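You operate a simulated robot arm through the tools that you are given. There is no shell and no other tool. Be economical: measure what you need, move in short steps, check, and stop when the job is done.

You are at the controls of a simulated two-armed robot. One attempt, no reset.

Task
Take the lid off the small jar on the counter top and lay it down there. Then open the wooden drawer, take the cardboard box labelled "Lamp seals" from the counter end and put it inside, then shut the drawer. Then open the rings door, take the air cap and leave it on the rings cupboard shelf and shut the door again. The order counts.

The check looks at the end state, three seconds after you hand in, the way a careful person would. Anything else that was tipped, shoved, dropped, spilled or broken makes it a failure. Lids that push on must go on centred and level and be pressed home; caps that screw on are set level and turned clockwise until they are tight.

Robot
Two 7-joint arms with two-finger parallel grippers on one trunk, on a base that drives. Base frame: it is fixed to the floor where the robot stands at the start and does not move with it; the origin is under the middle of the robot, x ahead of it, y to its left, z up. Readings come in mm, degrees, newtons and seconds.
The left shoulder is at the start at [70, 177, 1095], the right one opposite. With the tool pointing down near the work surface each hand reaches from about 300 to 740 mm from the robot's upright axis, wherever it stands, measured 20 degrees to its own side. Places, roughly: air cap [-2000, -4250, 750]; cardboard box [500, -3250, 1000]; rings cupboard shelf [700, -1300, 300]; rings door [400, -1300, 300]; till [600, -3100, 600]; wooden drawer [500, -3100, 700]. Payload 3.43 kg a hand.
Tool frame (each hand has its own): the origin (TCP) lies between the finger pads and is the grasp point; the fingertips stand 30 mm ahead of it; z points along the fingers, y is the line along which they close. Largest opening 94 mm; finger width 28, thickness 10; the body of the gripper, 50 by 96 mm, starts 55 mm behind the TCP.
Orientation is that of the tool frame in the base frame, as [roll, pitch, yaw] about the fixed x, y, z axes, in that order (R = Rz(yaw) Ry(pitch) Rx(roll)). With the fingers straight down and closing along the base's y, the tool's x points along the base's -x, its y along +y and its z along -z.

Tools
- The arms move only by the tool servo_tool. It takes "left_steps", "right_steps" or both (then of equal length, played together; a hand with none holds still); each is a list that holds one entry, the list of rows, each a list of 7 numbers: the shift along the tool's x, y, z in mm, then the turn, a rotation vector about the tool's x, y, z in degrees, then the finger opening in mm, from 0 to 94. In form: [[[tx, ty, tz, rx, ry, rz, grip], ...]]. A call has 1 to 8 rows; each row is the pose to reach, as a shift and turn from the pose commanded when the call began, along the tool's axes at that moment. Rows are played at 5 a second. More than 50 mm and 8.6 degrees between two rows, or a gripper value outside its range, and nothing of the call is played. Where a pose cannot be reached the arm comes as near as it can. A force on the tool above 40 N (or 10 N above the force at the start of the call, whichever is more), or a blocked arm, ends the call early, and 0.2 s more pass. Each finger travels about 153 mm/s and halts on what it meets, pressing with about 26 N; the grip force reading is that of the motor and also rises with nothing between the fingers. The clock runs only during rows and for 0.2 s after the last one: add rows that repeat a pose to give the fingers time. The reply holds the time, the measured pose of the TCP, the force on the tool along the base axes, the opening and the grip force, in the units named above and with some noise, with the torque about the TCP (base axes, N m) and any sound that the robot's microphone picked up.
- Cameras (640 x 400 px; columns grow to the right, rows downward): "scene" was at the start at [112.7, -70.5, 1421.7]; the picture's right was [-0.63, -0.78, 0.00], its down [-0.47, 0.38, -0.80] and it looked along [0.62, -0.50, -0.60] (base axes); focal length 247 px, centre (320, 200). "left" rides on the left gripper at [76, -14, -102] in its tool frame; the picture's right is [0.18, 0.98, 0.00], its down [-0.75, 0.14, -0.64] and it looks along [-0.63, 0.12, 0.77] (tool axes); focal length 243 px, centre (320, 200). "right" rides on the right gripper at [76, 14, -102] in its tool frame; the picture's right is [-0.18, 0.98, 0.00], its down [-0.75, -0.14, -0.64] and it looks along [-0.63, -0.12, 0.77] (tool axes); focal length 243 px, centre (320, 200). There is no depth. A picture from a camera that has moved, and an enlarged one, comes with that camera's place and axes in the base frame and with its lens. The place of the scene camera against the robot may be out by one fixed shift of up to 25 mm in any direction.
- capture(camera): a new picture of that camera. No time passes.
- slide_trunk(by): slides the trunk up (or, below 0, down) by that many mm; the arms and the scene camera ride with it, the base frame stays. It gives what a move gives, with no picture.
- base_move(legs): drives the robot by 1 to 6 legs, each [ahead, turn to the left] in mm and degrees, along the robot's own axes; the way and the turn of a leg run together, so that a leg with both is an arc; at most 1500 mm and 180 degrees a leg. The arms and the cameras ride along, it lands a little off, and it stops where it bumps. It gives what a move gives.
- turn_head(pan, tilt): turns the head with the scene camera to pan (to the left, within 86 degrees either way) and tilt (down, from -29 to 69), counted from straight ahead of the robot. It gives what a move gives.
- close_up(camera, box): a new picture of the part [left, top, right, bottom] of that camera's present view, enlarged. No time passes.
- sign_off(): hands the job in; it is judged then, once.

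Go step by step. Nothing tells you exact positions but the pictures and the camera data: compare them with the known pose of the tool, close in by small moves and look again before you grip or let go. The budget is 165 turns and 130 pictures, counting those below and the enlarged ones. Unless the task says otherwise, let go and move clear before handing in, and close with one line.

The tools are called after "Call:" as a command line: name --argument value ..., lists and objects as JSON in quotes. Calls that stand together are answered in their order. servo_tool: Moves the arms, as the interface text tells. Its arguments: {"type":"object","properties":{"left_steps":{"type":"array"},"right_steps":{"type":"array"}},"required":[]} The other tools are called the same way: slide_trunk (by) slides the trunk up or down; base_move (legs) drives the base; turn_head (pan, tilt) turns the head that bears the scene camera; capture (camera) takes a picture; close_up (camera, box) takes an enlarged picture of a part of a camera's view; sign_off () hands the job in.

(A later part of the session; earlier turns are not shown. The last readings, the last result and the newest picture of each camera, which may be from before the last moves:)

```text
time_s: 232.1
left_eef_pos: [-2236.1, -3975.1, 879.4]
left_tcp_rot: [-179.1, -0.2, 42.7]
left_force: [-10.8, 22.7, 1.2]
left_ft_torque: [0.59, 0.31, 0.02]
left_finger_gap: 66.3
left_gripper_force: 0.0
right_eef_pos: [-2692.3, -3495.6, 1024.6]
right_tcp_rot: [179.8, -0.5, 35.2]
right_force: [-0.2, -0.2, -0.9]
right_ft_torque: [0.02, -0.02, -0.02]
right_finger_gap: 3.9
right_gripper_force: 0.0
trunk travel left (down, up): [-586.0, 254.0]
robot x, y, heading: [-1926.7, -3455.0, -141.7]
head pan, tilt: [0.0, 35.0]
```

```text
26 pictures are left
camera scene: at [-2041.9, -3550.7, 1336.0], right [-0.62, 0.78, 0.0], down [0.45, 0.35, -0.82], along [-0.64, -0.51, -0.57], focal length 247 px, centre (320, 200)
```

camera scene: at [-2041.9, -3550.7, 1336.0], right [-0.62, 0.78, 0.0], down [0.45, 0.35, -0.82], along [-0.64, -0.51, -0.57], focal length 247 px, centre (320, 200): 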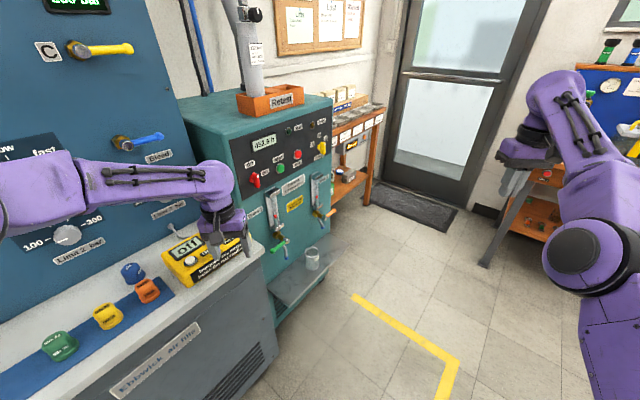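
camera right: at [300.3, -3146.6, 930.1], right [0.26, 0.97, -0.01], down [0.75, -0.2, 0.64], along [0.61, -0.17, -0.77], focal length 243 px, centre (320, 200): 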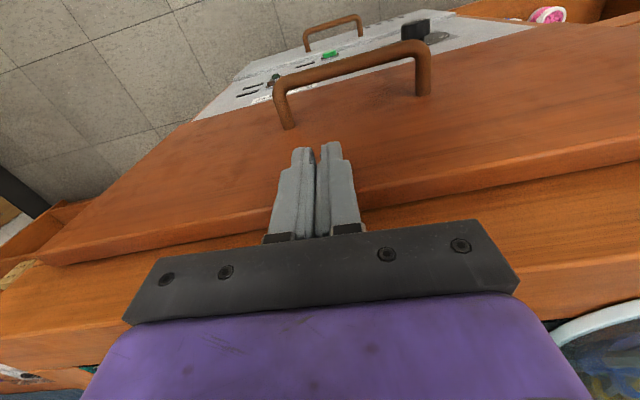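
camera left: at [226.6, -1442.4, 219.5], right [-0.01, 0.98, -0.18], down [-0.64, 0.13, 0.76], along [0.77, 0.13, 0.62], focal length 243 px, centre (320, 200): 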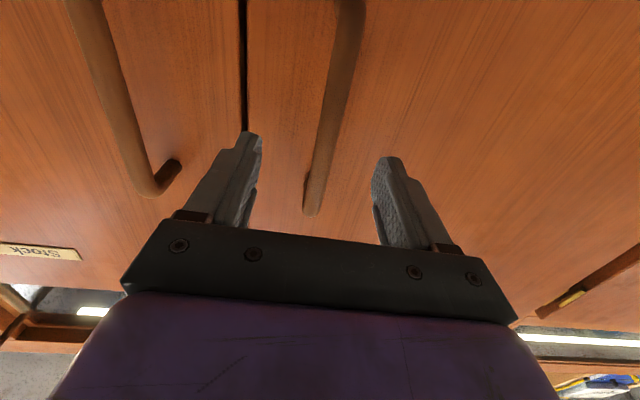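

The left hand touched something while turning. I'll stop and look closely before moving.

Call:
close_up --camera "scene" --box '[20, 190, 300, 370]'

Call:
capture --camera "left"

```text
2.22 times, centred on (160, 280) of scene
camera zoom: at [-2041.9, -3550.7, 1336.0], right [-0.62, 0.78, 0.0], down [0.45, 0.35, -0.82], along [-0.64, -0.51, -0.57], focal length 549 px, centre (676, 22)
```

zoom: 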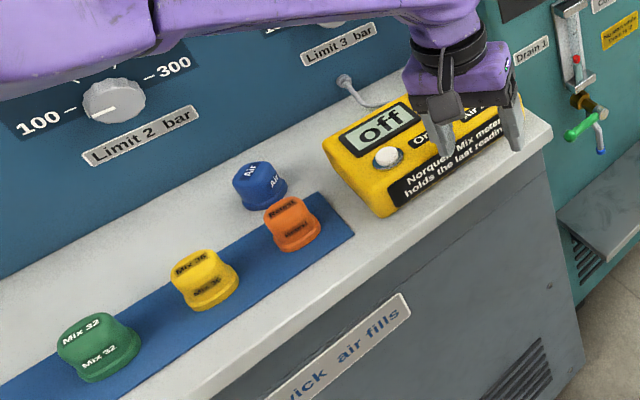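

```text
24 pictures are left
camera left: at [-2188.5, -3913.7, 982.5], right [0.8, -0.6, -0.02], down [-0.45, -0.62, 0.64], along [-0.39, -0.5, -0.77], focal length 243 px, centre (320, 200)
```

left: 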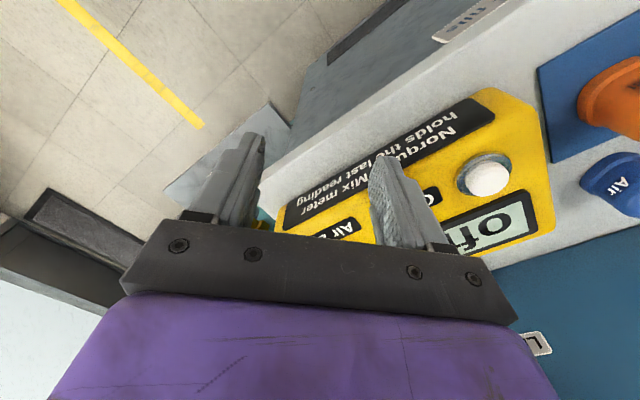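

The finger touched the yellow mix meter, which has stayed put. The blue "Air" cap is at about [-2064, -4165, 835]. I'll turn back off the meter, raise the trunk, then swing over above everything.

Call:
base_move --legs '[[0, -5]]'

Call:
slide_trunk --by 200

Call:
base_move --legs '[[0, 25]]'

Call:
capture --camera "left"

```text
time_s: 233.0
left_eef_pos: [-2279.1, -3950.8, 878.6]
left_tcp_rot: [-178.9, -0.1, 37.7]
left_force: [0.4, -0.5, -0.4]
left_ft_torque: [0.0, 0.0, 0.0]
left_finger_gap: 80.0
left_gripper_force: 0.1
right_eef_pos: [-2691.7, -3432.0, 1025.1]
right_tcp_rot: [-179.8, -0.5, 30.2]
right_force: [-0.1, 0.1, -0.1]
right_ft_torque: [0.0, -0.02, 0.0]
right_finger_gap: 4.1
right_gripper_force: 0.1
trunk travel left (down, up): [-586.0, 254.0]
robot x, y, heading: [-1925.8, -3455.4, -146.6]
head pan, tilt: [0.0, 35.0]
```

```text
time_s: 235.2
left_eef_pos: [-2279.7, -3949.3, 1078.0]
left_tcp_rot: [-179.0, -0.2, 37.7]
left_force: [-0.3, 0.4, 0.1]
left_ft_torque: [-0.01, 0.0, 0.04]
left_finger_gap: 79.9
left_gripper_force: 0.1
right_eef_pos: [-2690.8, -3430.4, 1226.7]
right_tcp_rot: [-179.8, -0.4, 30.2]
right_force: [0.4, 0.0, -0.4]
right_ft_torque: [0.03, 0.01, 0.03]
right_finger_gap: 4.0
right_gripper_force: 0.1
trunk travel left (down, up): [-786.0, 54.0]
robot x, y, heading: [-1925.4, -3453.5, -146.6]
head pan, tilt: [0.0, 35.0]
```

```text
time_s: 236.8
left_eef_pos: [-2036.7, -4051.6, 1077.2]
left_tcp_rot: [-178.9, -0.2, 62.9]
left_force: [0.3, -0.3, 0.5]
left_ft_torque: [0.0, 0.04, -0.03]
left_finger_gap: 80.2
left_gripper_force: 0.0
right_eef_pos: [-2630.7, -3757.1, 1227.2]
right_tcp_rot: [-179.9, -0.5, 55.2]
right_force: [0.5, 0.9, 0.3]
right_ft_torque: [-0.02, -0.01, 0.02]
right_finger_gap: 4.0
right_gripper_force: 0.0
trunk travel left (down, up): [-786.0, 54.0]
robot x, y, heading: [-1927.5, -3454.4, -121.4]
head pan, tilt: [0.0, 35.0]
```

```text
23 pictures are left
camera left: at [-2012.2, -3978.8, 1181.4], right [0.96, -0.29, -0.02], down [-0.21, -0.74, 0.64], along [-0.19, -0.61, -0.77], focal length 243 px, centre (320, 200)
```

left: 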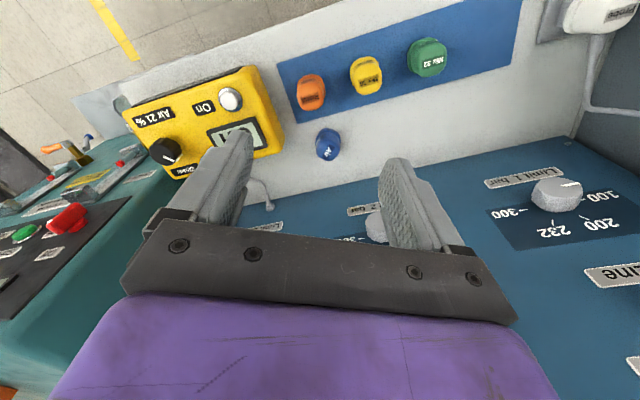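

Clear view: the "Air" cap is at about [-2053, -4145], ~40 mm wide. I'll drive in 80 mm, turn the hand so it closes along the ledge, and centre over it.

Call:
base_move --legs '[[80, 0]]'

Call:
servo_tool --left_steps '[[[0, 0, 10, 0, 0, -7, 80], [0, 0, 30, 0, 0, -14, 80], [0, 0, 60, 0, 0, -21, 80], [0, 0, 90, 0, 0, -27, 80], [0, 0, 90, 0, 0, -27, 80]]]'

Call:
capture --camera "left"

```text
time_s: 237.9
left_eef_pos: [-2072.1, -4109.7, 1087.1]
left_tcp_rot: [-178.8, 0.6, 62.7]
left_force: [0.1, 0.0, 1.3]
left_ft_torque: [0.04, -0.02, 0.02]
left_finger_gap: 80.1
left_gripper_force: 0.0
right_eef_pos: [-2667.4, -3813.2, 1237.9]
right_tcp_rot: [-179.9, 0.3, 55.1]
right_force: [0.5, 1.1, 0.7]
right_ft_torque: [-0.1, 0.08, -0.01]
right_finger_gap: 4.1
right_gripper_force: 0.1
trunk travel left (down, up): [-786.0, 54.0]
robot x, y, heading: [-1966.4, -3520.7, -121.5]
head pan, tilt: [0.0, 35.0]
```

```text
time_s: 239.1
left_eef_pos: [-2078.3, -4116.8, 994.8]
left_tcp_rot: [-178.9, -0.3, 89.8]
left_force: [0.1, 0.4, -0.6]
left_ft_torque: [-0.03, 0.01, 0.0]
left_finger_gap: 79.7
left_gripper_force: 0.0
right_eef_pos: [-2672.5, -3821.6, 1232.7]
right_tcp_rot: [-179.9, -0.1, 55.2]
right_force: [0.6, 0.3, -0.3]
right_ft_torque: [-0.05, 0.06, 0.01]
right_finger_gap: 4.1
right_gripper_force: 0.0
trunk travel left (down, up): [-786.0, 54.0]
robot x, y, heading: [-1966.0, -3523.7, -121.7]
head pan, tilt: [0.0, 35.0]
```

```text
22 pictures are left
camera left: at [-2090.1, -4040.0, 1097.3], right [0.98, 0.18, -0.02], down [0.15, -0.76, 0.63], along [0.1, -0.63, -0.77], focal length 243 px, centre (320, 200)
```

left: 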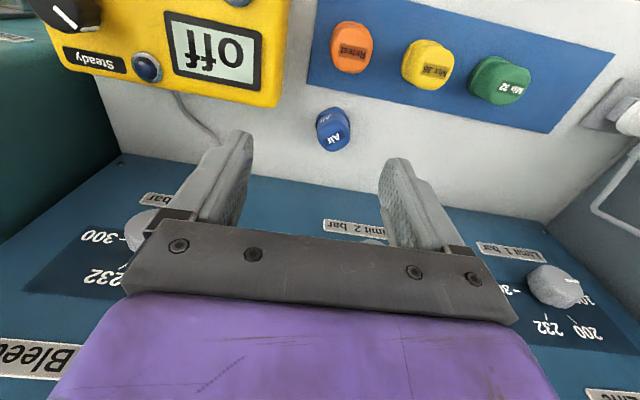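

Cap at [-2060, -4147]. Centring and lowering to just above.

Call:
servo_tool --left_steps '[[[-15, 10, 0, 0, 0, 0, 80], [-30, 19, 20, 0, 0, 0, 80], [-30, 19, 60, 0, 0, 0, 80], [-30, 19, 90, 0, 0, 0, 80], [-30, 19, 90, 0, 0, 0, 80]]]'

Call:
capture --camera "left"

```text
time_s: 240.3
left_eef_pos: [-2059.4, -4146.4, 903.0]
left_tcp_rot: [-178.9, -0.4, 89.7]
left_force: [0.5, 0.1, 0.1]
left_ft_torque: [-0.02, 0.02, 0.0]
left_finger_gap: 79.9
left_gripper_force: 0.2
right_eef_pos: [-2671.3, -3822.9, 1231.8]
right_tcp_rot: [-179.9, -0.1, 55.2]
right_force: [0.3, -0.4, 0.5]
right_ft_torque: [0.01, 0.08, 0.0]
right_finger_gap: 4.2
right_gripper_force: 0.1
trunk travel left (down, up): [-786.0, 54.0]
robot x, y, heading: [-1965.0, -3523.2, -121.6]
head pan, tilt: [0.0, 35.0]
```

```text
21 pictures are left
camera left: at [-2071.2, -4070.1, 1006.6], right [0.98, 0.18, -0.02], down [0.15, -0.76, 0.63], along [0.1, -0.63, -0.77], focal length 243 px, centre (320, 200)
```

left: 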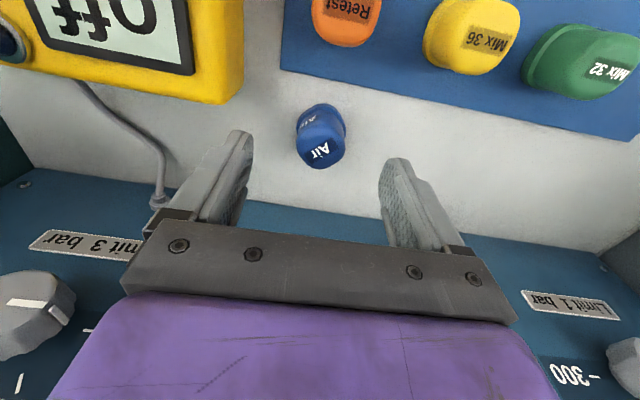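

Call:
servo_tool --left_steps '[[[-3, 0, 15, 0, 0, 0, 80], [-6, 0, 30, 0, 0, 0, 80], [-6, 0, 40, 0, 0, 0, 80], [-6, 0, 40, 0, 0, 0, 80]]]'

Call:
capture --camera "left"

```text
time_s: 241.3
left_eef_pos: [-2063.0, -4151.9, 863.0]
left_tcp_rot: [-178.9, -0.3, 89.7]
left_force: [-0.3, 0.4, 0.7]
left_ft_torque: [0.0, 0.01, 0.0]
left_finger_gap: 80.0
left_gripper_force: 0.0
right_eef_pos: [-2672.2, -3822.1, 1232.2]
right_tcp_rot: [-179.9, -0.2, 55.1]
right_force: [0.2, 0.2, 0.5]
right_ft_torque: [0.01, -0.02, 0.01]
right_finger_gap: 4.0
right_gripper_force: 0.1
trunk travel left (down, up): [-786.0, 54.0]
robot x, y, heading: [-1968.3, -3524.1, -121.4]
head pan, tilt: [0.0, 35.0]
```

```text
20 pictures are left
camera left: at [-2073.6, -4075.4, 966.1], right [0.98, 0.18, -0.02], down [0.15, -0.76, 0.63], along [0.1, -0.63, -0.77], focal length 243 px, centre (320, 200)
```

left: 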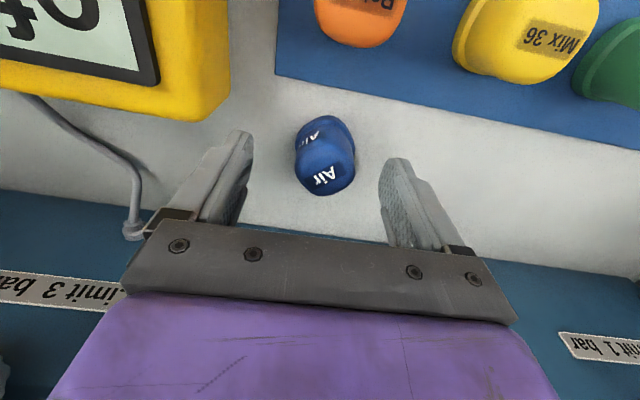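

Cap centre is right between the fingers, around z ≈ 827. Lowering 18 mm and closing.

Call:
servo_tool --left_steps '[[[0, 2, 8, 0, 0, 0, 80], [0, 2, 14, 0, 0, 0, 80], [0, 2, 18, 0, 0, 0, 80], [0, 2, 18, 0, 0, 0, 55], [0, 2, 18, 0, 0, 0, 35], [0, 2, 18, 0, 0, 0, 20], [0, 2, 18, 0, 0, 0, 20]]]'

```text
time_s: 242.9
left_eef_pos: [-2060.9, -4151.6, 843.3]
left_tcp_rot: [-178.9, -0.4, 89.7]
left_force: [0.1, -0.9, 1.7]
left_ft_torque: [-0.06, -0.06, -0.01]
left_finger_gap: 55.8
left_gripper_force: 25.9
right_eef_pos: [-2672.5, -3823.3, 1232.3]
right_tcp_rot: [-179.9, -0.2, 55.1]
right_force: [0.1, 0.0, -0.2]
right_ft_torque: [-0.01, 0.03, -0.02]
right_finger_gap: 4.1
right_gripper_force: 0.1
trunk travel left (down, up): [-786.0, 54.0]
robot x, y, heading: [-1971.5, -3526.3, -121.5]
head pan, tilt: [0.0, 35.0]
```

Gripped at 56 mm (its base). Lifting and checking.

Call:
servo_tool --left_steps '[[[0, 0, -15, 0, 0, 0, 20], [0, 0, -40, 0, 0, 0, 20], [0, 0, -80, 0, 0, 0, 20], [0, 0, -110, 0, 0, 0, 20], [0, 0, -110, 0, 0, 0, 20]]]'

Call:
capture --camera "left"

```text
time_s: 244.1
left_eef_pos: [-2059.5, -4155.1, 950.9]
left_tcp_rot: [-179.0, -0.5, 89.7]
left_force: [-0.1, -0.3, -0.8]
left_ft_torque: [0.01, 0.0, 0.01]
left_finger_gap: 56.0
left_gripper_force: 26.0
right_eef_pos: [-2672.0, -3823.4, 1231.2]
right_tcp_rot: [-180.0, -0.2, 55.2]
right_force: [0.6, -0.9, -0.7]
right_ft_torque: [0.02, 0.01, -0.01]
right_finger_gap: 4.0
right_gripper_force: 0.1
trunk travel left (down, up): [-786.0, 54.0]
robot x, y, heading: [-1968.9, -3522.5, -121.5]
head pan, tilt: [0.0, 35.0]
```

```text
19 pictures are left
camera left: at [-2071.0, -4078.2, 1055.1], right [0.98, 0.18, -0.02], down [0.15, -0.76, 0.63], along [0.1, -0.63, -0.77], focal length 243 px, centre (320, 200)
```

left: 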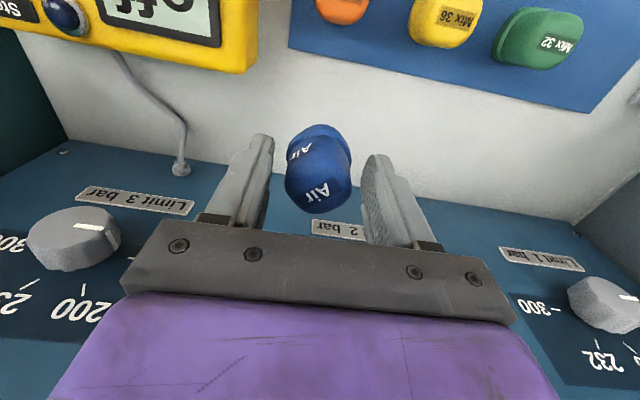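

The Air cap is held. I'll back away over the ledge, then swing the right arm out to the side around its shoulder so it won't hit the cupboards later.

Call:
base_move --legs '[[-480, 0]]'

Call:
servo_tool --right_steps '[[[21.9, -43.8, 0, 0, 0, 4.6, 4], [47.3, -85.6, 0, 0, 0, 9.2, 4], [75.8, -125.4, 0, 0, 0, 13.8, 4], [107.6, -162.7, 0, 0, 0, 18.4, 4], [142.1, -197.3, 0, 0, 0, 23, 4], [179.4, -229.1, 0, 0, 0, 27.6, 4], [219.1, -257.7, 0, 0, 0, 32.2, 4], [260.9, -283, 0, 0, 0, 36.8, 4]]]'

Call:
servo_tool --right_steps '[[[21.9, -43.8, 0, 0, 0, 4.6, 4], [47.3, -85.6, 0, 0, 0, 9.2, 4], [75.8, -125.4, 0, 0, 0, 13.8, 4], [107.6, -162.7, 0, 0, 0, 18.4, 4], [142.1, -197.3, 0, 0, 0, 23, 4], [179.4, -229.1, 0, 0, 0, 27.6, 4], [219.1, -257.7, 0, 0, 0, 32.2, 4], [260.9, -283, 0, 0, 0, 36.8, 4]]]'

```text
time_s: 247.0
left_eef_pos: [-1804.7, -3743.3, 952.4]
left_tcp_rot: [-179.0, -0.5, 90.0]
left_force: [-0.7, -0.1, -0.8]
left_ft_torque: [0.02, 0.01, 0.0]
left_finger_gap: 55.6
left_gripper_force: 26.0
right_eef_pos: [-2417.8, -3414.6, 1230.6]
right_tcp_rot: [-179.9, -0.3, 55.4]
right_force: [0.1, -0.3, 0.6]
right_ft_torque: [0.03, 0.0, -0.01]
right_finger_gap: 4.1
right_gripper_force: 0.1
trunk travel left (down, up): [-786.0, 54.0]
robot x, y, heading: [-1715.9, -3111.3, -121.3]
head pan, tilt: [0.0, 35.0]
```

```text
time_s: 248.8
left_eef_pos: [-1805.7, -3739.5, 952.7]
left_tcp_rot: [-179.1, -0.3, 89.9]
left_force: [-0.5, -0.5, 0.2]
left_ft_torque: [0.0, -0.01, -0.02]
left_finger_gap: 55.8
left_gripper_force: 26.3
right_eef_pos: [-2542.6, -3034.5, 1249.3]
right_tcp_rot: [-179.9, -0.2, 18.5]
right_force: [0.0, 0.3, -0.2]
right_ft_torque: [-0.04, 0.01, 0.01]
right_finger_gap: 3.9
right_gripper_force: 0.1
right hand out of reach, approached as far as the arm can: row 1, 2, 3, 4, 5, 6, 7, 8
trunk travel left (down, up): [-786.0, 54.0]
robot x, y, heading: [-1716.1, -3110.9, -121.1]
head pan, tilt: [0.0, 35.0]
```

```text
time_s: 250.6
left_eef_pos: [-1802.2, -3740.4, 950.6]
left_tcp_rot: [-178.9, -0.4, 89.9]
left_force: [-0.2, -0.5, 0.0]
left_ft_torque: [0.03, 0.03, -0.02]
left_finger_gap: 55.4
left_gripper_force: 26.4
right_eef_pos: [-2461.8, -2803.2, 1289.0]
right_tcp_rot: [174.6, -1.2, -14.5]
right_force: [2.7, 4.7, -0.2]
right_ft_torque: [-0.32, 0.13, -0.04]
right_finger_gap: 3.9
right_gripper_force: 0.1
right hand out of reach, approached as far as the arm can: row 1, 2, 3, 4, 5, 6, 7, 8
trunk travel left (down, up): [-786.0, 54.0]
robot x, y, heading: [-1715.6, -3108.5, -121.2]
head pan, tilt: [0.0, 35.0]
```

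The right arm now points out sideways. I'll drive back to a staging point right of the open rings door.

Call:
base_move --legs '[[0, 161.3], [1400, 0], [250, 0], [0, -15]]'

Call:
turn_head --pan 10 --tilt 30

Call:
capture --camera "scene"

```text
time_s: 254.5
left_eef_pos: [-1108.6, -3300.5, 951.5]
left_tcp_rot: [-178.9, -0.4, 170.5]
left_force: [0.6, 0.3, 0.1]
left_ft_torque: [0.01, -0.01, 0.01]
left_finger_gap: 55.8
left_gripper_force: 25.8
right_eef_pos: [-2157.3, -3785.9, 1288.3]
right_tcp_rot: [179.8, -2.2, 63.0]
right_force: [0.7, -0.5, 0.5]
right_ft_torque: [0.03, -0.02, 0.0]
right_finger_gap: 3.8
right_gripper_force: 0.1
trunk travel left (down, up): [-786.0, 54.0]
robot x, y, heading: [-1718.7, -3106.7, -41.0]
head pan, tilt: [0.0, 35.0]
stopped in leg 1: the robot was blocked; the commanded pose is now the measured one
```

```text
time_s: 255.2
left_eef_pos: [-1107.7, -3299.8, 951.8]
left_tcp_rot: [-178.8, -0.6, 170.4]
left_force: [-0.2, -0.5, -0.5]
left_ft_torque: [-0.02, 0.04, 0.0]
left_finger_gap: 55.9
left_gripper_force: 25.3
right_eef_pos: [-2156.8, -3786.0, 1289.7]
right_tcp_rot: [179.7, -2.2, 63.0]
right_force: [0.1, -0.1, 0.0]
right_ft_torque: [0.01, 0.04, -0.02]
right_finger_gap: 4.2
right_gripper_force: 0.0
trunk travel left (down, up): [-786.0, 54.0]
robot x, y, heading: [-1716.8, -3107.2, -40.9]
head pan, tilt: [10.0, 30.0]
```

```text
18 pictures are left
camera scene: at [-1604.8, -3203.7, 1543.5], right [-0.51, -0.86, 0.0], down [-0.43, 0.26, -0.87], along [0.74, -0.45, -0.5], focal length 247 px, centre (320, 200)
```

scene: 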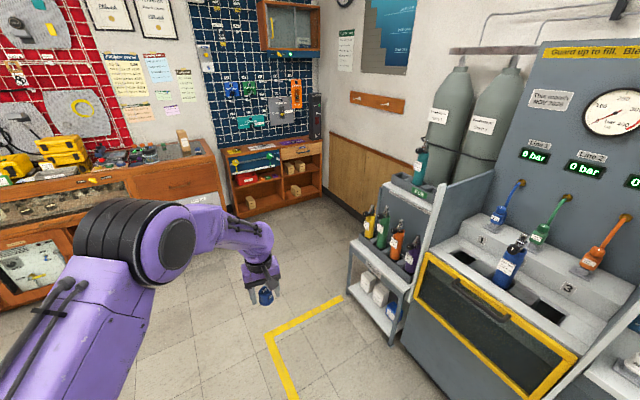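

The turn was blocked part way with no force on either hand. I'll look with the right camera before trying again.

Call:
capture --camera "right"

Call:
turn_head --pan -86 --tilt 25

Call:
capture --camera "scene"

```text
17 pictures are left
camera right: at [-2111.8, -3727.6, 1393.9], right [0.79, -0.61, 0.0], down [-0.48, -0.63, 0.61], along [-0.38, -0.48, -0.79], focal length 243 px, centre (320, 200)
```

right: 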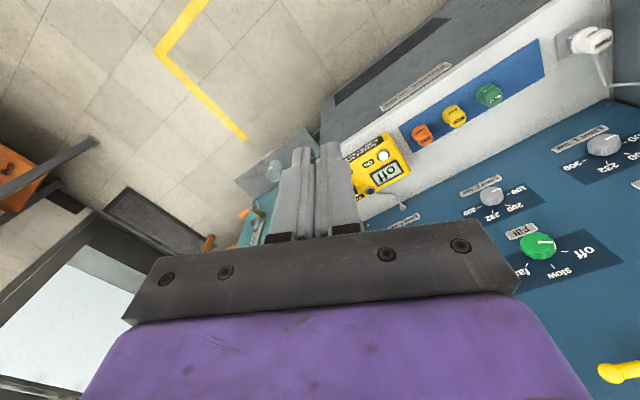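

```text
time_s: 256.9
left_eef_pos: [-1108.5, -3301.2, 952.3]
left_tcp_rot: [-178.9, -0.3, 170.5]
left_force: [0.4, 0.3, 0.0]
left_ft_torque: [0.0, 0.0, 0.03]
left_finger_gap: 55.5
left_gripper_force: 25.6
right_eef_pos: [-2157.5, -3785.9, 1289.6]
right_tcp_rot: [179.7, -2.2, 63.0]
right_force: [1.4, 0.3, 0.1]
right_ft_torque: [0.02, -0.03, 0.0]
right_finger_gap: 3.9
right_gripper_force: 0.1
trunk travel left (down, up): [-786.0, 54.0]
robot x, y, heading: [-1714.6, -3111.0, -41.2]
head pan, tilt: [-85.9, 25.0]
```

```text
16 pictures are left
camera scene: at [-1738.9, -3231.6, 1551.6], right [-0.8, 0.6, 0.0], down [0.25, 0.34, -0.91], along [-0.54, -0.73, -0.42], focal length 247 px, centre (320, 200)
```

scene: 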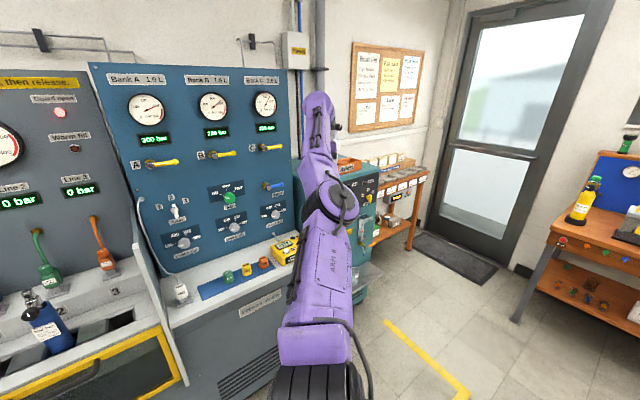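

Nothing is touching the right arm; the units are over 200 mm away. I'll retry the turn in smaller legs.

Call:
base_move --legs '[[0, 30], [0, 25], [0, 26]]'

```text
time_s: 261.3
left_eef_pos: [-1421.7, -2543.7, 952.3]
left_tcp_rot: [-178.9, -0.5, -109.4]
left_force: [-0.1, -0.4, 0.1]
left_ft_torque: [0.0, 0.0, -0.01]
left_finger_gap: 55.7
left_gripper_force: 26.3
right_eef_pos: [-1125.3, -3661.1, 1287.4]
right_tcp_rot: [179.7, -2.2, 143.0]
right_force: [-0.3, 1.2, 0.5]
right_ft_torque: [0.02, -0.02, 0.03]
right_finger_gap: 3.9
right_gripper_force: 0.1
trunk travel left (down, up): [-786.0, 54.0]
robot x, y, heading: [-1716.5, -3109.3, 39.1]
head pan, tilt: [-85.9, 25.0]
```

Call:
base_move --legs '[[1400, 0], [250, 0], [0, -14]]'

Call:
turn_head --pan 10 --tilt 30

Call:
capture --camera "scene"

```text
time_s: 270.6
left_eef_pos: [-23.8, -1574.3, 950.3]
left_tcp_rot: [-179.0, -0.4, -122.8]
left_force: [-1.2, 0.5, -1.3]
left_ft_torque: [0.01, -0.02, -0.03]
left_finger_gap: 55.9
left_gripper_force: 25.9
right_eef_pos: [6.5, -2730.8, 1288.2]
right_tcp_rot: [179.8, -2.3, 129.8]
right_force: [-0.6, -0.8, -0.6]
right_ft_torque: [-0.04, 0.01, -0.01]
right_finger_gap: 4.1
right_gripper_force: 0.0
trunk travel left (down, up): [-786.0, 54.0]
robot x, y, heading: [-439.5, -2057.4, 26.0]
head pan, tilt: [-85.9, 25.0]
```

```text
time_s: 272.3
left_eef_pos: [-24.4, -1574.7, 951.4]
left_tcp_rot: [-178.9, -0.4, -122.8]
left_force: [0.0, 0.5, -0.4]
left_ft_torque: [-0.01, 0.03, -0.03]
left_finger_gap: 55.6
left_gripper_force: 26.0
right_eef_pos: [6.5, -2732.3, 1288.1]
right_tcp_rot: [179.8, -2.2, 129.8]
right_force: [0.7, 0.6, -0.7]
right_ft_torque: [0.01, -0.02, -0.02]
right_finger_gap: 4.0
right_gripper_force: 0.0
trunk travel left (down, up): [-786.0, 54.0]
robot x, y, heading: [-438.9, -2060.7, 25.9]
head pan, tilt: [10.0, 30.0]
```

```text
15 pictures are left
camera scene: at [-326.6, -1999.1, 1543.7], right [0.58, -0.81, 0.0], down [-0.41, -0.29, -0.87], along [0.7, 0.51, -0.5], focal length 247 px, centre (320, 200)
```

scene: 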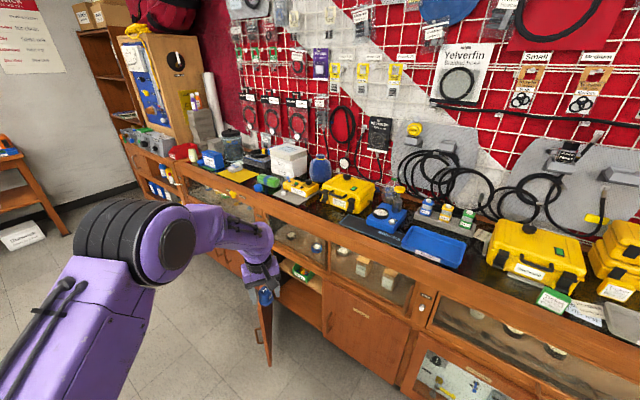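

Door still open, cap held. I'll turn slightly, align the left hand, and tilt it forward 60° so it can enter the cupboard.

Call:
base_move --legs '[[0, -9]]'

Call:
servo_tool --left_steps '[[[0, 0, 0, 0, 0, 7.75, 20], [0, 0, 0, 0, 0, 15.5, 20], [0, 0, 0, 0, 0, 23.25, 20], [0, 0, 0, 0, 0, 31, 20], [0, 0, 0, 0, 0, 31, 20]]]'

Call:
servo_tool --left_steps '[[[0, 0, 0, 0, -7.5, 0, 20], [0, 0, 0, 0, -15, 0, 20], [0, 0, 0, 0, -22.5, 0, 20], [0, 0, 0, 0, -30, 0, 20], [0, 0, 0, 0, -37.5, 0, 20], [0, 0, 0, 0, -45, 0, 20], [0, 0, 0, 0, -52.5, 0, 20], [0, 0, 0, 0, -60, 0, 20]]]'

Call:
slide_trunk --by -400

Call:
capture --camera "left"

```text
time_s: 273.4
left_eef_pos: [46.4, -1644.0, 951.2]
left_tcp_rot: [-179.0, -0.5, -131.6]
left_force: [0.3, 0.0, -0.3]
left_ft_torque: [0.01, 0.0, 0.0]
left_finger_gap: 55.9
left_gripper_force: 26.0
right_eef_pos: [-102.8, -2790.7, 1288.9]
right_tcp_rot: [179.8, -2.2, 120.9]
right_force: [0.1, -0.3, 0.3]
right_ft_torque: [-0.01, -0.04, -0.01]
right_finger_gap: 4.2
right_gripper_force: 0.0
trunk travel left (down, up): [-786.0, 54.0]
robot x, y, heading: [-439.6, -2057.6, 17.1]
head pan, tilt: [10.0, 30.0]
```

```text
time_s: 274.6
left_eef_pos: [46.2, -1644.4, 952.0]
left_tcp_rot: [-178.9, 0.2, -162.9]
left_force: [-0.1, -0.3, -0.9]
left_ft_torque: [-0.02, -0.02, 0.02]
left_finger_gap: 55.8
left_gripper_force: 25.6
right_eef_pos: [-102.2, -2792.0, 1288.5]
right_tcp_rot: [179.8, -2.2, 120.9]
right_force: [0.6, 0.4, -0.2]
right_ft_torque: [-0.02, 0.02, 0.04]
right_finger_gap: 3.9
right_gripper_force: 0.0
trunk travel left (down, up): [-786.0, 54.0]
robot x, y, heading: [-434.7, -2055.4, 17.2]
head pan, tilt: [10.0, 30.0]
```

```text
time_s: 276.4
left_eef_pos: [45.7, -1645.6, 951.5]
left_tcp_rot: [-177.7, 60.3, -160.6]
left_force: [0.4, -0.1, 0.4]
left_ft_torque: [-0.02, 0.01, -0.02]
left_finger_gap: 55.8
left_gripper_force: 26.5
right_eef_pos: [-101.9, -2791.8, 1288.1]
right_tcp_rot: [179.8, -2.2, 120.9]
right_force: [0.2, 0.1, -0.3]
right_ft_torque: [0.0, -0.02, -0.02]
right_finger_gap: 4.1
right_gripper_force: 0.0
trunk travel left (down, up): [-786.0, 54.0]
robot x, y, heading: [-440.0, -2055.7, 16.9]
head pan, tilt: [10.0, 30.0]
```

```text
time_s: 280.2
left_eef_pos: [46.6, -1644.8, 552.3]
left_tcp_rot: [-177.7, 60.2, -160.7]
left_force: [-0.2, 0.1, -0.5]
left_ft_torque: [-0.01, 0.0, 0.0]
left_finger_gap: 55.6
left_gripper_force: 26.1
right_eef_pos: [-102.8, -2792.3, 888.1]
right_tcp_rot: [179.8, -2.2, 120.9]
right_force: [0.1, -0.9, 0.5]
right_ft_torque: [-0.03, 0.0, 0.0]
right_finger_gap: 4.1
right_gripper_force: 0.1
trunk travel left (down, up): [-386.0, 454.0]
robot x, y, heading: [-442.7, -2057.4, 17.3]
head pan, tilt: [10.0, 30.0]
```

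```text
14 pictures are left
camera left: at [-70.1, -1695.7, 537.3], right [-0.38, 0.91, -0.18], down [-0.22, 0.1, 0.97], along [0.9, 0.41, 0.16], focal length 243 px, centre (320, 200)
```

left: 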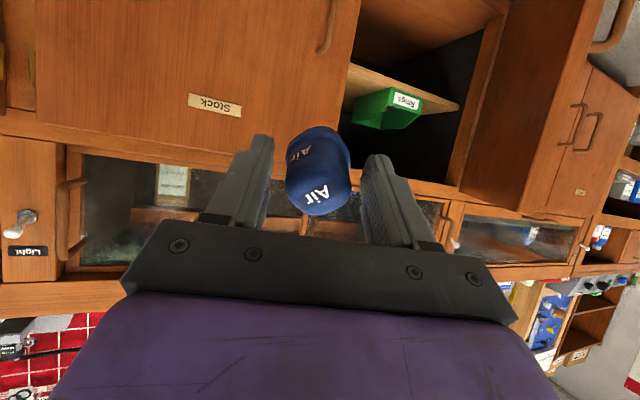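

The shelf top is near z ≈ 360, with roughly 100 mm of free space right of the green bin (y ≈ -1384 to -1483). I'll reposition the base by reversing, so the hand can enter straight in.

Call:
base_move --legs '[[0, -62.3], [-390, 0], [0, 50], [400, 0]]'

Call:
capture --camera "left"

```text
time_s: 289.8
left_eef_pos: [245.6, -1446.7, 552.4]
left_tcp_rot: [-177.7, 60.2, -173.2]
left_force: [-0.2, -0.4, -1.1]
left_ft_torque: [0.01, 0.0, 0.02]
left_finger_gap: 55.8
left_gripper_force: 26.1
right_eef_pos: [-146.8, -2533.9, 888.1]
right_tcp_rot: [179.8, -2.2, 108.4]
right_force: [0.2, 0.6, 0.4]
right_ft_torque: [0.01, 0.01, -0.01]
right_finger_gap: 4.0
right_gripper_force: 0.0
trunk travel left (down, up): [-386.0, 454.0]
robot x, y, heading: [-323.9, -1741.8, 4.6]
head pan, tilt: [10.0, 30.0]
```

```text
13 pictures are left
camera left: at [121.2, -1471.2, 537.0], right [-0.17, 0.97, -0.18], down [-0.19, 0.14, 0.97], along [0.97, 0.2, 0.16], focal length 243 px, centre (320, 200)
```

left: 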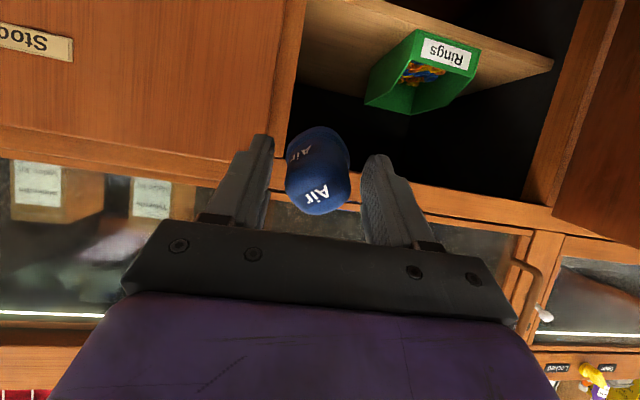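

Free width right of the bin is about 124 mm, centred near y ≈ -1405. I'll lower, shift left 28 mm, and move in.

Call:
slide_trunk --by -118

Call:
servo_tool --left_steps '[[[0, 10, 0, 0, 0, 0, 20], [0, 20, 0, 0, 0, 0, 20], [0, 28, 0, 0, 0, 0, 20], [0, 28, 0, 0, 0, 0, 20]]]'

Call:
base_move --legs '[[130, 0]]'

Call:
capture --camera "left"

```text
time_s: 291.3
left_eef_pos: [245.0, -1446.1, 434.3]
left_tcp_rot: [-177.8, 60.2, -173.2]
left_force: [0.2, -0.8, 0.0]
left_ft_torque: [0.02, 0.04, -0.01]
left_finger_gap: 55.7
left_gripper_force: 25.8
right_eef_pos: [-148.4, -2535.0, 772.0]
right_tcp_rot: [179.8, -2.3, 108.4]
right_force: [-0.5, 0.0, -0.5]
right_ft_torque: [-0.03, -0.01, 0.01]
right_finger_gap: 4.1
right_gripper_force: 0.2
trunk travel left (down, up): [-268.0, 572.0]
robot x, y, heading: [-321.2, -1746.4, 4.0]
head pan, tilt: [10.0, 30.0]
```

```text
time_s: 292.3
left_eef_pos: [243.1, -1418.0, 434.2]
left_tcp_rot: [-177.6, 60.2, -173.2]
left_force: [0.2, -0.1, -1.2]
left_ft_torque: [0.02, -0.02, 0.01]
left_finger_gap: 55.9
left_gripper_force: 26.0
right_eef_pos: [-148.3, -2534.7, 770.3]
right_tcp_rot: [179.8, -2.2, 108.4]
right_force: [0.4, -0.6, 0.2]
right_ft_torque: [0.0, 0.04, 0.01]
right_finger_gap: 4.1
right_gripper_force: 0.0
trunk travel left (down, up): [-268.0, 572.0]
robot x, y, heading: [-321.9, -1744.4, 4.3]
head pan, tilt: [10.0, 30.0]
```

```text
time_s: 293.6
left_eef_pos: [371.3, -1410.2, 432.9]
left_tcp_rot: [-177.7, 60.0, -173.2]
left_force: [0.0, -0.1, -0.1]
left_ft_torque: [0.01, 0.03, -0.03]
left_finger_gap: 55.8
left_gripper_force: 26.0
right_eef_pos: [-19.8, -2524.3, 769.7]
right_tcp_rot: [179.7, -2.3, 108.5]
right_force: [-0.3, -0.2, 0.1]
right_ft_torque: [-0.02, 0.0, -0.01]
right_finger_gap: 3.8
right_gripper_force: 0.1
trunk travel left (down, up): [-268.0, 572.0]
robot x, y, heading: [-192.5, -1730.1, 4.5]
head pan, tilt: [10.0, 30.0]
```

```text
12 pictures are left
camera left: at [246.1, -1434.1, 418.7], right [-0.17, 0.97, -0.18], down [-0.19, 0.14, 0.97], along [0.97, 0.2, 0.16], focal length 243 px, centre (320, 200)
```

left: 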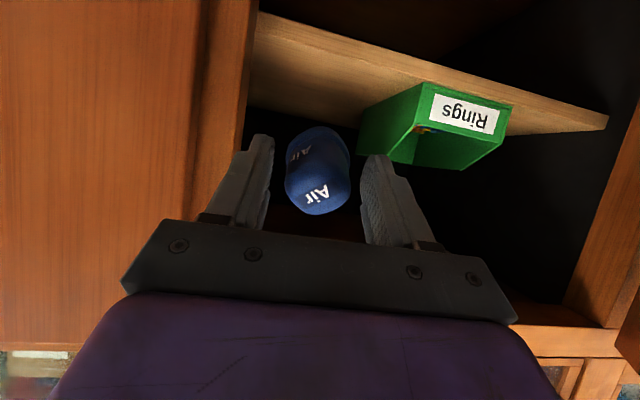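

Everything lines up; the shelf top is at about z 350. I'll shift 10 mm left, go in 42 mm, and lower.

Call:
servo_tool --left_steps '[[[0, 5, 0, 0, 0, 0, 20], [0, 10, 0, 0, 0, 0, 20], [0, 10, 0, 0, 0, 0, 20]]]'

Call:
base_move --legs '[[44, 0]]'

Call:
slide_trunk --by -32

Call:
capture --camera "left"

```text
time_s: 294.4
left_eef_pos: [368.7, -1398.9, 433.3]
left_tcp_rot: [-177.8, 60.2, -173.2]
left_force: [0.0, -0.4, -1.0]
left_ft_torque: [-0.03, 0.02, -0.02]
left_finger_gap: 55.7
left_gripper_force: 26.1
right_eef_pos: [-19.9, -2523.7, 770.6]
right_tcp_rot: [179.8, -2.2, 108.4]
right_force: [0.1, 0.2, 0.6]
right_ft_torque: [0.0, 0.01, -0.03]
right_finger_gap: 3.7
right_gripper_force: 0.1
trunk travel left (down, up): [-268.0, 572.0]
robot x, y, heading: [-189.4, -1731.4, 4.8]
head pan, tilt: [10.0, 30.0]
```

```text
time_s: 295.2
left_eef_pos: [413.7, -1396.3, 433.8]
left_tcp_rot: [-177.6, 60.1, -173.2]
left_force: [0.7, 0.0, -0.3]
left_ft_torque: [0.0, -0.04, 0.0]
left_finger_gap: 55.8
left_gripper_force: 26.3
right_eef_pos: [25.5, -2521.3, 769.8]
right_tcp_rot: [179.8, -2.3, 108.5]
right_force: [0.3, -0.3, -0.1]
right_ft_torque: [0.03, 0.0, 0.0]
right_finger_gap: 4.0
right_gripper_force: 0.1
trunk travel left (down, up): [-268.0, 572.0]
robot x, y, heading: [-145.7, -1734.8, 4.7]
head pan, tilt: [10.0, 30.0]
```

```text
time_s: 296.0
left_eef_pos: [414.3, -1394.9, 400.9]
left_tcp_rot: [-177.8, 60.2, -173.3]
left_force: [-0.9, 0.1, -0.1]
left_ft_torque: [-0.02, 0.03, -0.01]
left_finger_gap: 55.6
left_gripper_force: 25.2
right_eef_pos: [24.5, -2520.3, 738.5]
right_tcp_rot: [179.8, -2.2, 108.3]
right_force: [0.4, -0.1, -0.1]
right_ft_torque: [0.03, -0.03, 0.0]
right_finger_gap: 3.7
right_gripper_force: 0.1
trunk travel left (down, up): [-236.0, 604.0]
robot x, y, heading: [-148.0, -1730.9, 4.5]
head pan, tilt: [10.0, 30.0]
```

```text
11 pictures are left
camera left: at [289.5, -1420.0, 386.7], right [-0.17, 0.97, -0.18], down [-0.2, 0.14, 0.97], along [0.97, 0.2, 0.16], focal length 243 px, centre (320, 200)
```

left: 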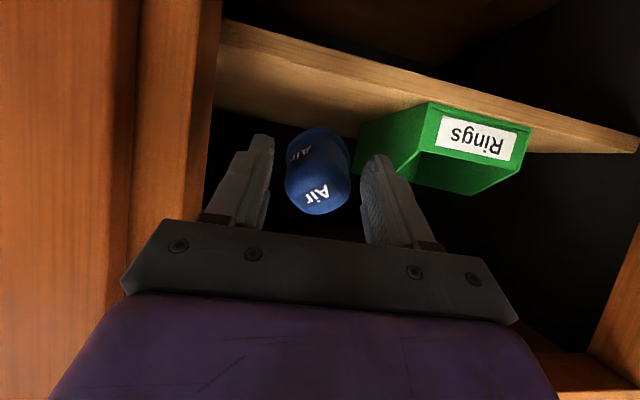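

Call:
slide_trunk --by -10

Call:
slide_trunk --by -5

Call:
slide_trunk --by -4

```text
time_s: 296.6
left_eef_pos: [414.2, -1395.1, 391.5]
left_tcp_rot: [-177.7, 60.2, -173.3]
left_force: [-0.3, 0.1, -0.3]
left_ft_torque: [0.01, 0.02, -0.03]
left_finger_gap: 56.1
left_gripper_force: 26.4
right_eef_pos: [24.9, -2519.7, 727.7]
right_tcp_rot: [179.8, -2.2, 108.3]
right_force: [-1.0, 0.3, -0.3]
right_ft_torque: [-0.02, -0.04, 0.0]
right_finger_gap: 4.1
right_gripper_force: 0.2
trunk travel left (down, up): [-226.0, 614.0]
robot x, y, heading: [-147.2, -1729.8, 4.6]
head pan, tilt: [10.0, 30.0]
```

```text
time_s: 297.1
left_eef_pos: [414.5, -1395.5, 386.9]
left_tcp_rot: [-177.7, 60.2, -173.2]
left_force: [0.1, 0.1, -0.1]
left_ft_torque: [-0.01, 0.04, -0.03]
left_finger_gap: 55.9
left_gripper_force: 25.3
right_eef_pos: [22.8, -2521.1, 724.7]
right_tcp_rot: [179.8, -2.1, 108.3]
right_force: [0.3, 0.1, 0.2]
right_ft_torque: [0.03, -0.02, -0.04]
right_finger_gap: 4.2
right_gripper_force: 0.0
trunk travel left (down, up): [-221.0, 619.0]
robot x, y, heading: [-146.2, -1731.1, 4.4]
head pan, tilt: [10.0, 30.0]
```

```text
time_s: 297.7
left_eef_pos: [413.2, -1396.2, 383.3]
left_tcp_rot: [-177.8, 60.2, -173.2]
left_force: [0.3, -0.1, -0.4]
left_ft_torque: [0.01, 0.02, 0.0]
left_finger_gap: 55.8
left_gripper_force: 25.8
right_eef_pos: [24.0, -2520.8, 719.4]
right_tcp_rot: [179.7, -2.2, 108.4]
right_force: [-0.9, 0.0, 0.5]
right_ft_torque: [0.01, -0.02, 0.02]
right_finger_gap: 4.1
right_gripper_force: 0.0
trunk travel left (down, up): [-217.0, 623.0]
robot x, y, heading: [-148.8, -1729.8, 4.5]
head pan, tilt: [10.0, 30.0]
```

Call:
slide_trunk --by -4

Call:
slide_trunk --by -4

Call:
slide_trunk --by -4

Call:
capture --camera "left"

```text
time_s: 298.2
left_eef_pos: [413.8, -1395.2, 379.2]
left_tcp_rot: [-177.7, 60.2, -173.2]
left_force: [0.6, -1.1, 0.6]
left_ft_torque: [-0.01, 0.0, 0.04]
left_finger_gap: 56.0
left_gripper_force: 26.0
right_eef_pos: [24.6, -2521.2, 716.2]
right_tcp_rot: [179.8, -2.3, 108.4]
right_force: [-0.1, -0.4, 0.3]
right_ft_torque: [0.02, -0.02, 0.02]
right_finger_gap: 3.8
right_gripper_force: 0.1
trunk travel left (down, up): [-213.0, 627.0]
robot x, y, heading: [-147.6, -1732.6, 4.3]
head pan, tilt: [10.0, 30.0]
```

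```text
time_s: 298.7
left_eef_pos: [413.7, -1395.6, 374.8]
left_tcp_rot: [-177.8, 60.2, -173.2]
left_force: [0.0, 0.3, 0.2]
left_ft_torque: [0.01, 0.0, -0.02]
left_finger_gap: 55.6
left_gripper_force: 26.2
right_eef_pos: [23.9, -2520.3, 710.1]
right_tcp_rot: [179.9, -2.3, 108.4]
right_force: [0.0, -0.3, 0.2]
right_ft_torque: [0.05, 0.0, 0.01]
right_finger_gap: 4.0
right_gripper_force: 0.0
trunk travel left (down, up): [-209.0, 631.0]
robot x, y, heading: [-139.6, -1731.8, 4.4]
head pan, tilt: [10.0, 30.0]
```

```text
time_s: 299.3
left_eef_pos: [413.7, -1395.1, 370.7]
left_tcp_rot: [-177.8, 60.2, -173.2]
left_force: [-0.5, 0.2, -0.8]
left_ft_torque: [0.0, 0.01, -0.01]
left_finger_gap: 55.7
left_gripper_force: 25.8
right_eef_pos: [23.6, -2521.3, 707.8]
right_tcp_rot: [179.8, -2.1, 108.4]
right_force: [-0.5, 0.1, 1.0]
right_ft_torque: [-0.02, -0.03, -0.02]
right_finger_gap: 4.2
right_gripper_force: 0.0
trunk travel left (down, up): [-205.0, 635.0]
robot x, y, heading: [-147.3, -1731.1, 4.5]
head pan, tilt: [10.0, 30.0]
```

```text
10 pictures are left
camera left: at [289.5, -1420.0, 355.6], right [-0.17, 0.97, -0.18], down [-0.2, 0.14, 0.97], along [0.97, 0.2, 0.16], focal length 243 px, centre (320, 200)
```

left: 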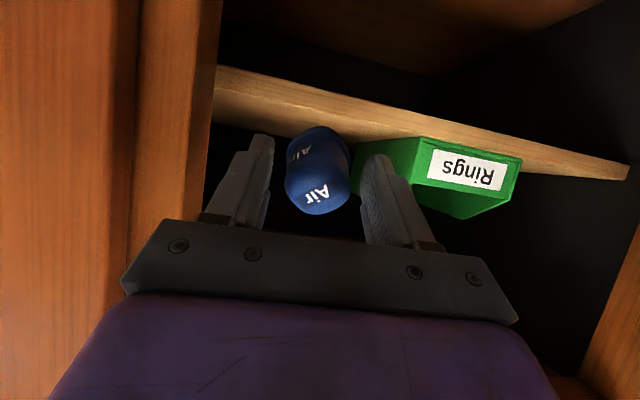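

Comparing the two heights, the shelf is set back: its front edge is near x ≈ 500 and top z ≈ 318, so the cap must go about 110 mm deeper. I'll extend the arm inward at this height.

Call:
servo_tool --left_steps '[[[-10, 5, 17, 0, 0, 0, 20], [-20, 10, 35, 0, 0, 0, 20], [-30, 10, 52, 0, 0, 0, 20], [-40, 10, 69, 0, 0, 0, 20], [-40, 10, 69, 0, 0, 0, 20]]]'

Call:
capture --camera "left"

```text
time_s: 300.5
left_eef_pos: [492.8, -1378.4, 369.9]
left_tcp_rot: [-177.7, 60.2, -173.0]
left_force: [-0.5, -0.2, -0.5]
left_ft_torque: [-0.01, 0.01, -0.01]
left_finger_gap: 55.6
left_gripper_force: 25.8
right_eef_pos: [24.6, -2520.7, 707.9]
right_tcp_rot: [179.8, -2.3, 108.3]
right_force: [-1.0, -0.3, 0.2]
right_ft_torque: [-0.01, 0.02, -0.01]
right_finger_gap: 3.9
right_gripper_force: 0.0
trunk travel left (down, up): [-205.0, 635.0]
robot x, y, heading: [-145.0, -1732.3, 4.5]
head pan, tilt: [10.0, 30.0]
```

```text
9 pictures are left
camera left: at [368.6, -1403.6, 354.7], right [-0.17, 0.97, -0.18], down [-0.2, 0.14, 0.97], along [0.97, 0.2, 0.16], focal length 243 px, centre (320, 200)
```

left: 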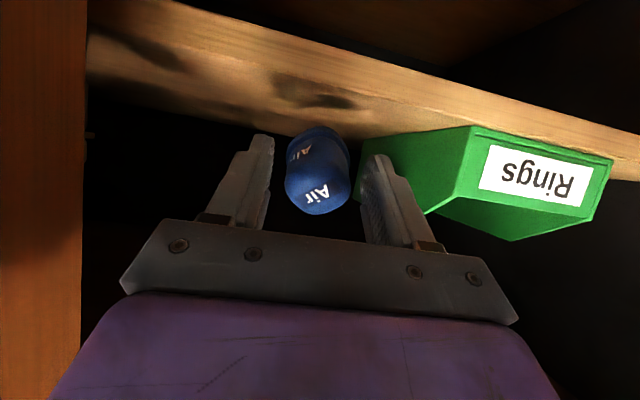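

The cap's shadow is on the shelf; clearance to the bin is fine. A bit deeper, then lower to contact.

Call:
servo_tool --left_steps '[[[-9, -2, 15, 0, 0, 0, 20], [-18, -4, 31, 0, 0, 0, 20], [-20, -4, 35, 0, 0, 0, 20], [-20, -4, 35, 0, 0, 0, 20]]]'

Call:
slide_trunk --by -6

Call:
slide_trunk --by -5

Call:
slide_trunk --by -4

```text
time_s: 301.5
left_eef_pos: [534.6, -1379.2, 370.0]
left_tcp_rot: [-177.7, 60.2, -173.2]
left_force: [-0.3, 0.7, 0.1]
left_ft_torque: [0.03, -0.01, -0.03]
left_finger_gap: 55.7
left_gripper_force: 26.3
right_eef_pos: [24.1, -2520.1, 708.5]
right_tcp_rot: [179.9, -2.3, 108.5]
right_force: [-0.5, -0.6, -0.2]
right_ft_torque: [-0.03, 0.05, -0.02]
right_finger_gap: 3.9
right_gripper_force: 0.0
trunk travel left (down, up): [-205.0, 635.0]
robot x, y, heading: [-143.1, -1733.0, 4.6]
head pan, tilt: [10.0, 30.0]
```

```text
time_s: 302.0
left_eef_pos: [533.2, -1380.2, 365.3]
left_tcp_rot: [-177.7, 60.2, -173.2]
left_force: [0.2, 0.3, 0.9]
left_ft_torque: [0.01, 0.0, -0.02]
left_finger_gap: 55.5
left_gripper_force: 25.9
right_eef_pos: [24.0, -2519.9, 701.7]
right_tcp_rot: [179.8, -2.1, 108.3]
right_force: [0.4, -0.7, -0.4]
right_ft_torque: [0.01, 0.02, 0.01]
right_finger_gap: 3.9
right_gripper_force: 0.0
trunk travel left (down, up): [-199.0, 641.0]
robot x, y, heading: [-147.5, -1732.3, 4.5]
head pan, tilt: [10.0, 30.0]
```

```text
time_s: 302.6
left_eef_pos: [533.3, -1380.1, 359.8]
left_tcp_rot: [-177.7, 60.2, -173.3]
left_force: [1.2, 0.0, 0.5]
left_ft_torque: [-0.04, -0.06, 0.01]
left_finger_gap: 55.5
left_gripper_force: 26.0
right_eef_pos: [25.4, -2520.7, 696.4]
right_tcp_rot: [179.8, -2.2, 108.4]
right_force: [0.9, 0.2, 0.7]
right_ft_torque: [-0.01, -0.02, 0.03]
right_finger_gap: 4.1
right_gripper_force: 0.1
trunk travel left (down, up): [-194.0, 646.0]
robot x, y, heading: [-148.3, -1731.5, 4.5]
head pan, tilt: [10.0, 30.0]
```

```text
time_s: 303.1
left_eef_pos: [533.4, -1380.5, 359.4]
left_tcp_rot: [-177.7, 60.5, -173.2]
left_force: [-0.8, 0.4, 13.6]
left_ft_torque: [0.04, -0.38, 0.02]
left_finger_gap: 55.7
left_gripper_force: 26.3
right_eef_pos: [23.8, -2521.5, 691.5]
right_tcp_rot: [179.6, -2.2, 108.5]
right_force: [-0.4, -0.7, -0.4]
right_ft_torque: [-0.02, 0.0, 0.03]
right_finger_gap: 4.0
right_gripper_force: 0.1
trunk travel left (down, up): [-190.0, 650.0]
robot x, y, heading: [-148.5, -1729.1, 4.2]
head pan, tilt: [10.0, 30.0]
```

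The cap's edge touches the shelf (14 N). I'll ease the tilt 5° toward upright so it settles on its base, then open slowly.

Call:
servo_tool --left_steps '[[[0, 0, -1, 0, 2.5, 0, 20], [-1, 0, -1, 0, 5, 0, 20], [-1, 0, -1, 0, 5, 0, 20]]]'

Call:
servo_tool --left_steps '[[[0, 0, 0, 0, 0, 0, 57], [0, 0, 0, 0, 0, 0, 59], [0, 0, 0, 0, 0, 0, 62], [0, 0, 0, 0, 0, 0, 68], [0, 0, 0, 0, 0, 0, 74], [0, 0, 0, 0, 0, 0, 74]]]'

Call:
capture --camera "left"

```text
time_s: 303.9
left_eef_pos: [531.8, -1381.1, 361.2]
left_tcp_rot: [-178.0, 55.6, -173.5]
left_force: [6.0, 0.2, 23.1]
left_ft_torque: [0.1, -0.86, 0.0]
left_finger_gap: 55.7
left_gripper_force: 25.4
right_eef_pos: [22.7, -2522.2, 691.5]
right_tcp_rot: [179.6, -2.2, 108.3]
right_force: [-0.3, -0.9, -0.8]
right_ft_torque: [0.0, 0.01, 0.0]
right_finger_gap: 3.8
right_gripper_force: 0.0
trunk travel left (down, up): [-190.0, 650.0]
robot x, y, heading: [-144.0, -1730.0, 4.5]
head pan, tilt: [10.0, 30.0]
```

```text
time_s: 305.3
left_eef_pos: [532.1, -1379.4, 357.0]
left_tcp_rot: [-177.9, 55.2, -173.5]
left_force: [-1.2, 0.0, -0.2]
left_ft_torque: [0.01, -0.04, 0.02]
left_finger_gap: 73.9
left_gripper_force: 0.0
right_eef_pos: [23.8, -2521.1, 692.3]
right_tcp_rot: [179.8, -2.1, 108.4]
right_force: [-0.4, -0.5, 0.6]
right_ft_torque: [0.0, -0.01, -0.01]
right_finger_gap: 3.9
right_gripper_force: 0.1
trunk travel left (down, up): [-190.0, 650.0]
robot x, y, heading: [-145.6, -1732.5, 4.4]
head pan, tilt: [10.0, 30.0]
```

```text
8 pictures are left
camera left: at [406.9, -1404.3, 352.6], right [-0.19, 0.97, -0.17], down [-0.11, 0.15, 0.98], along [0.98, 0.2, 0.08], focal length 243 px, centre (320, 200)
```

left: 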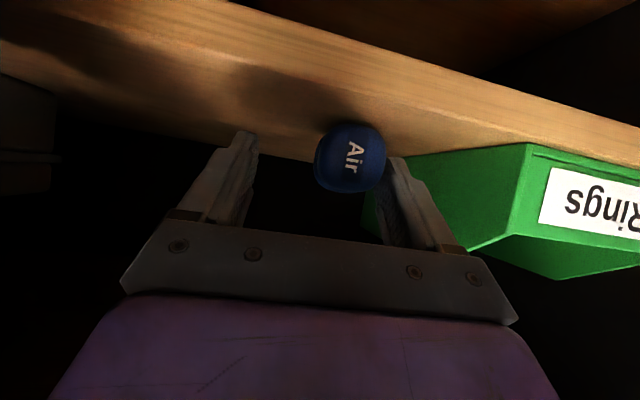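

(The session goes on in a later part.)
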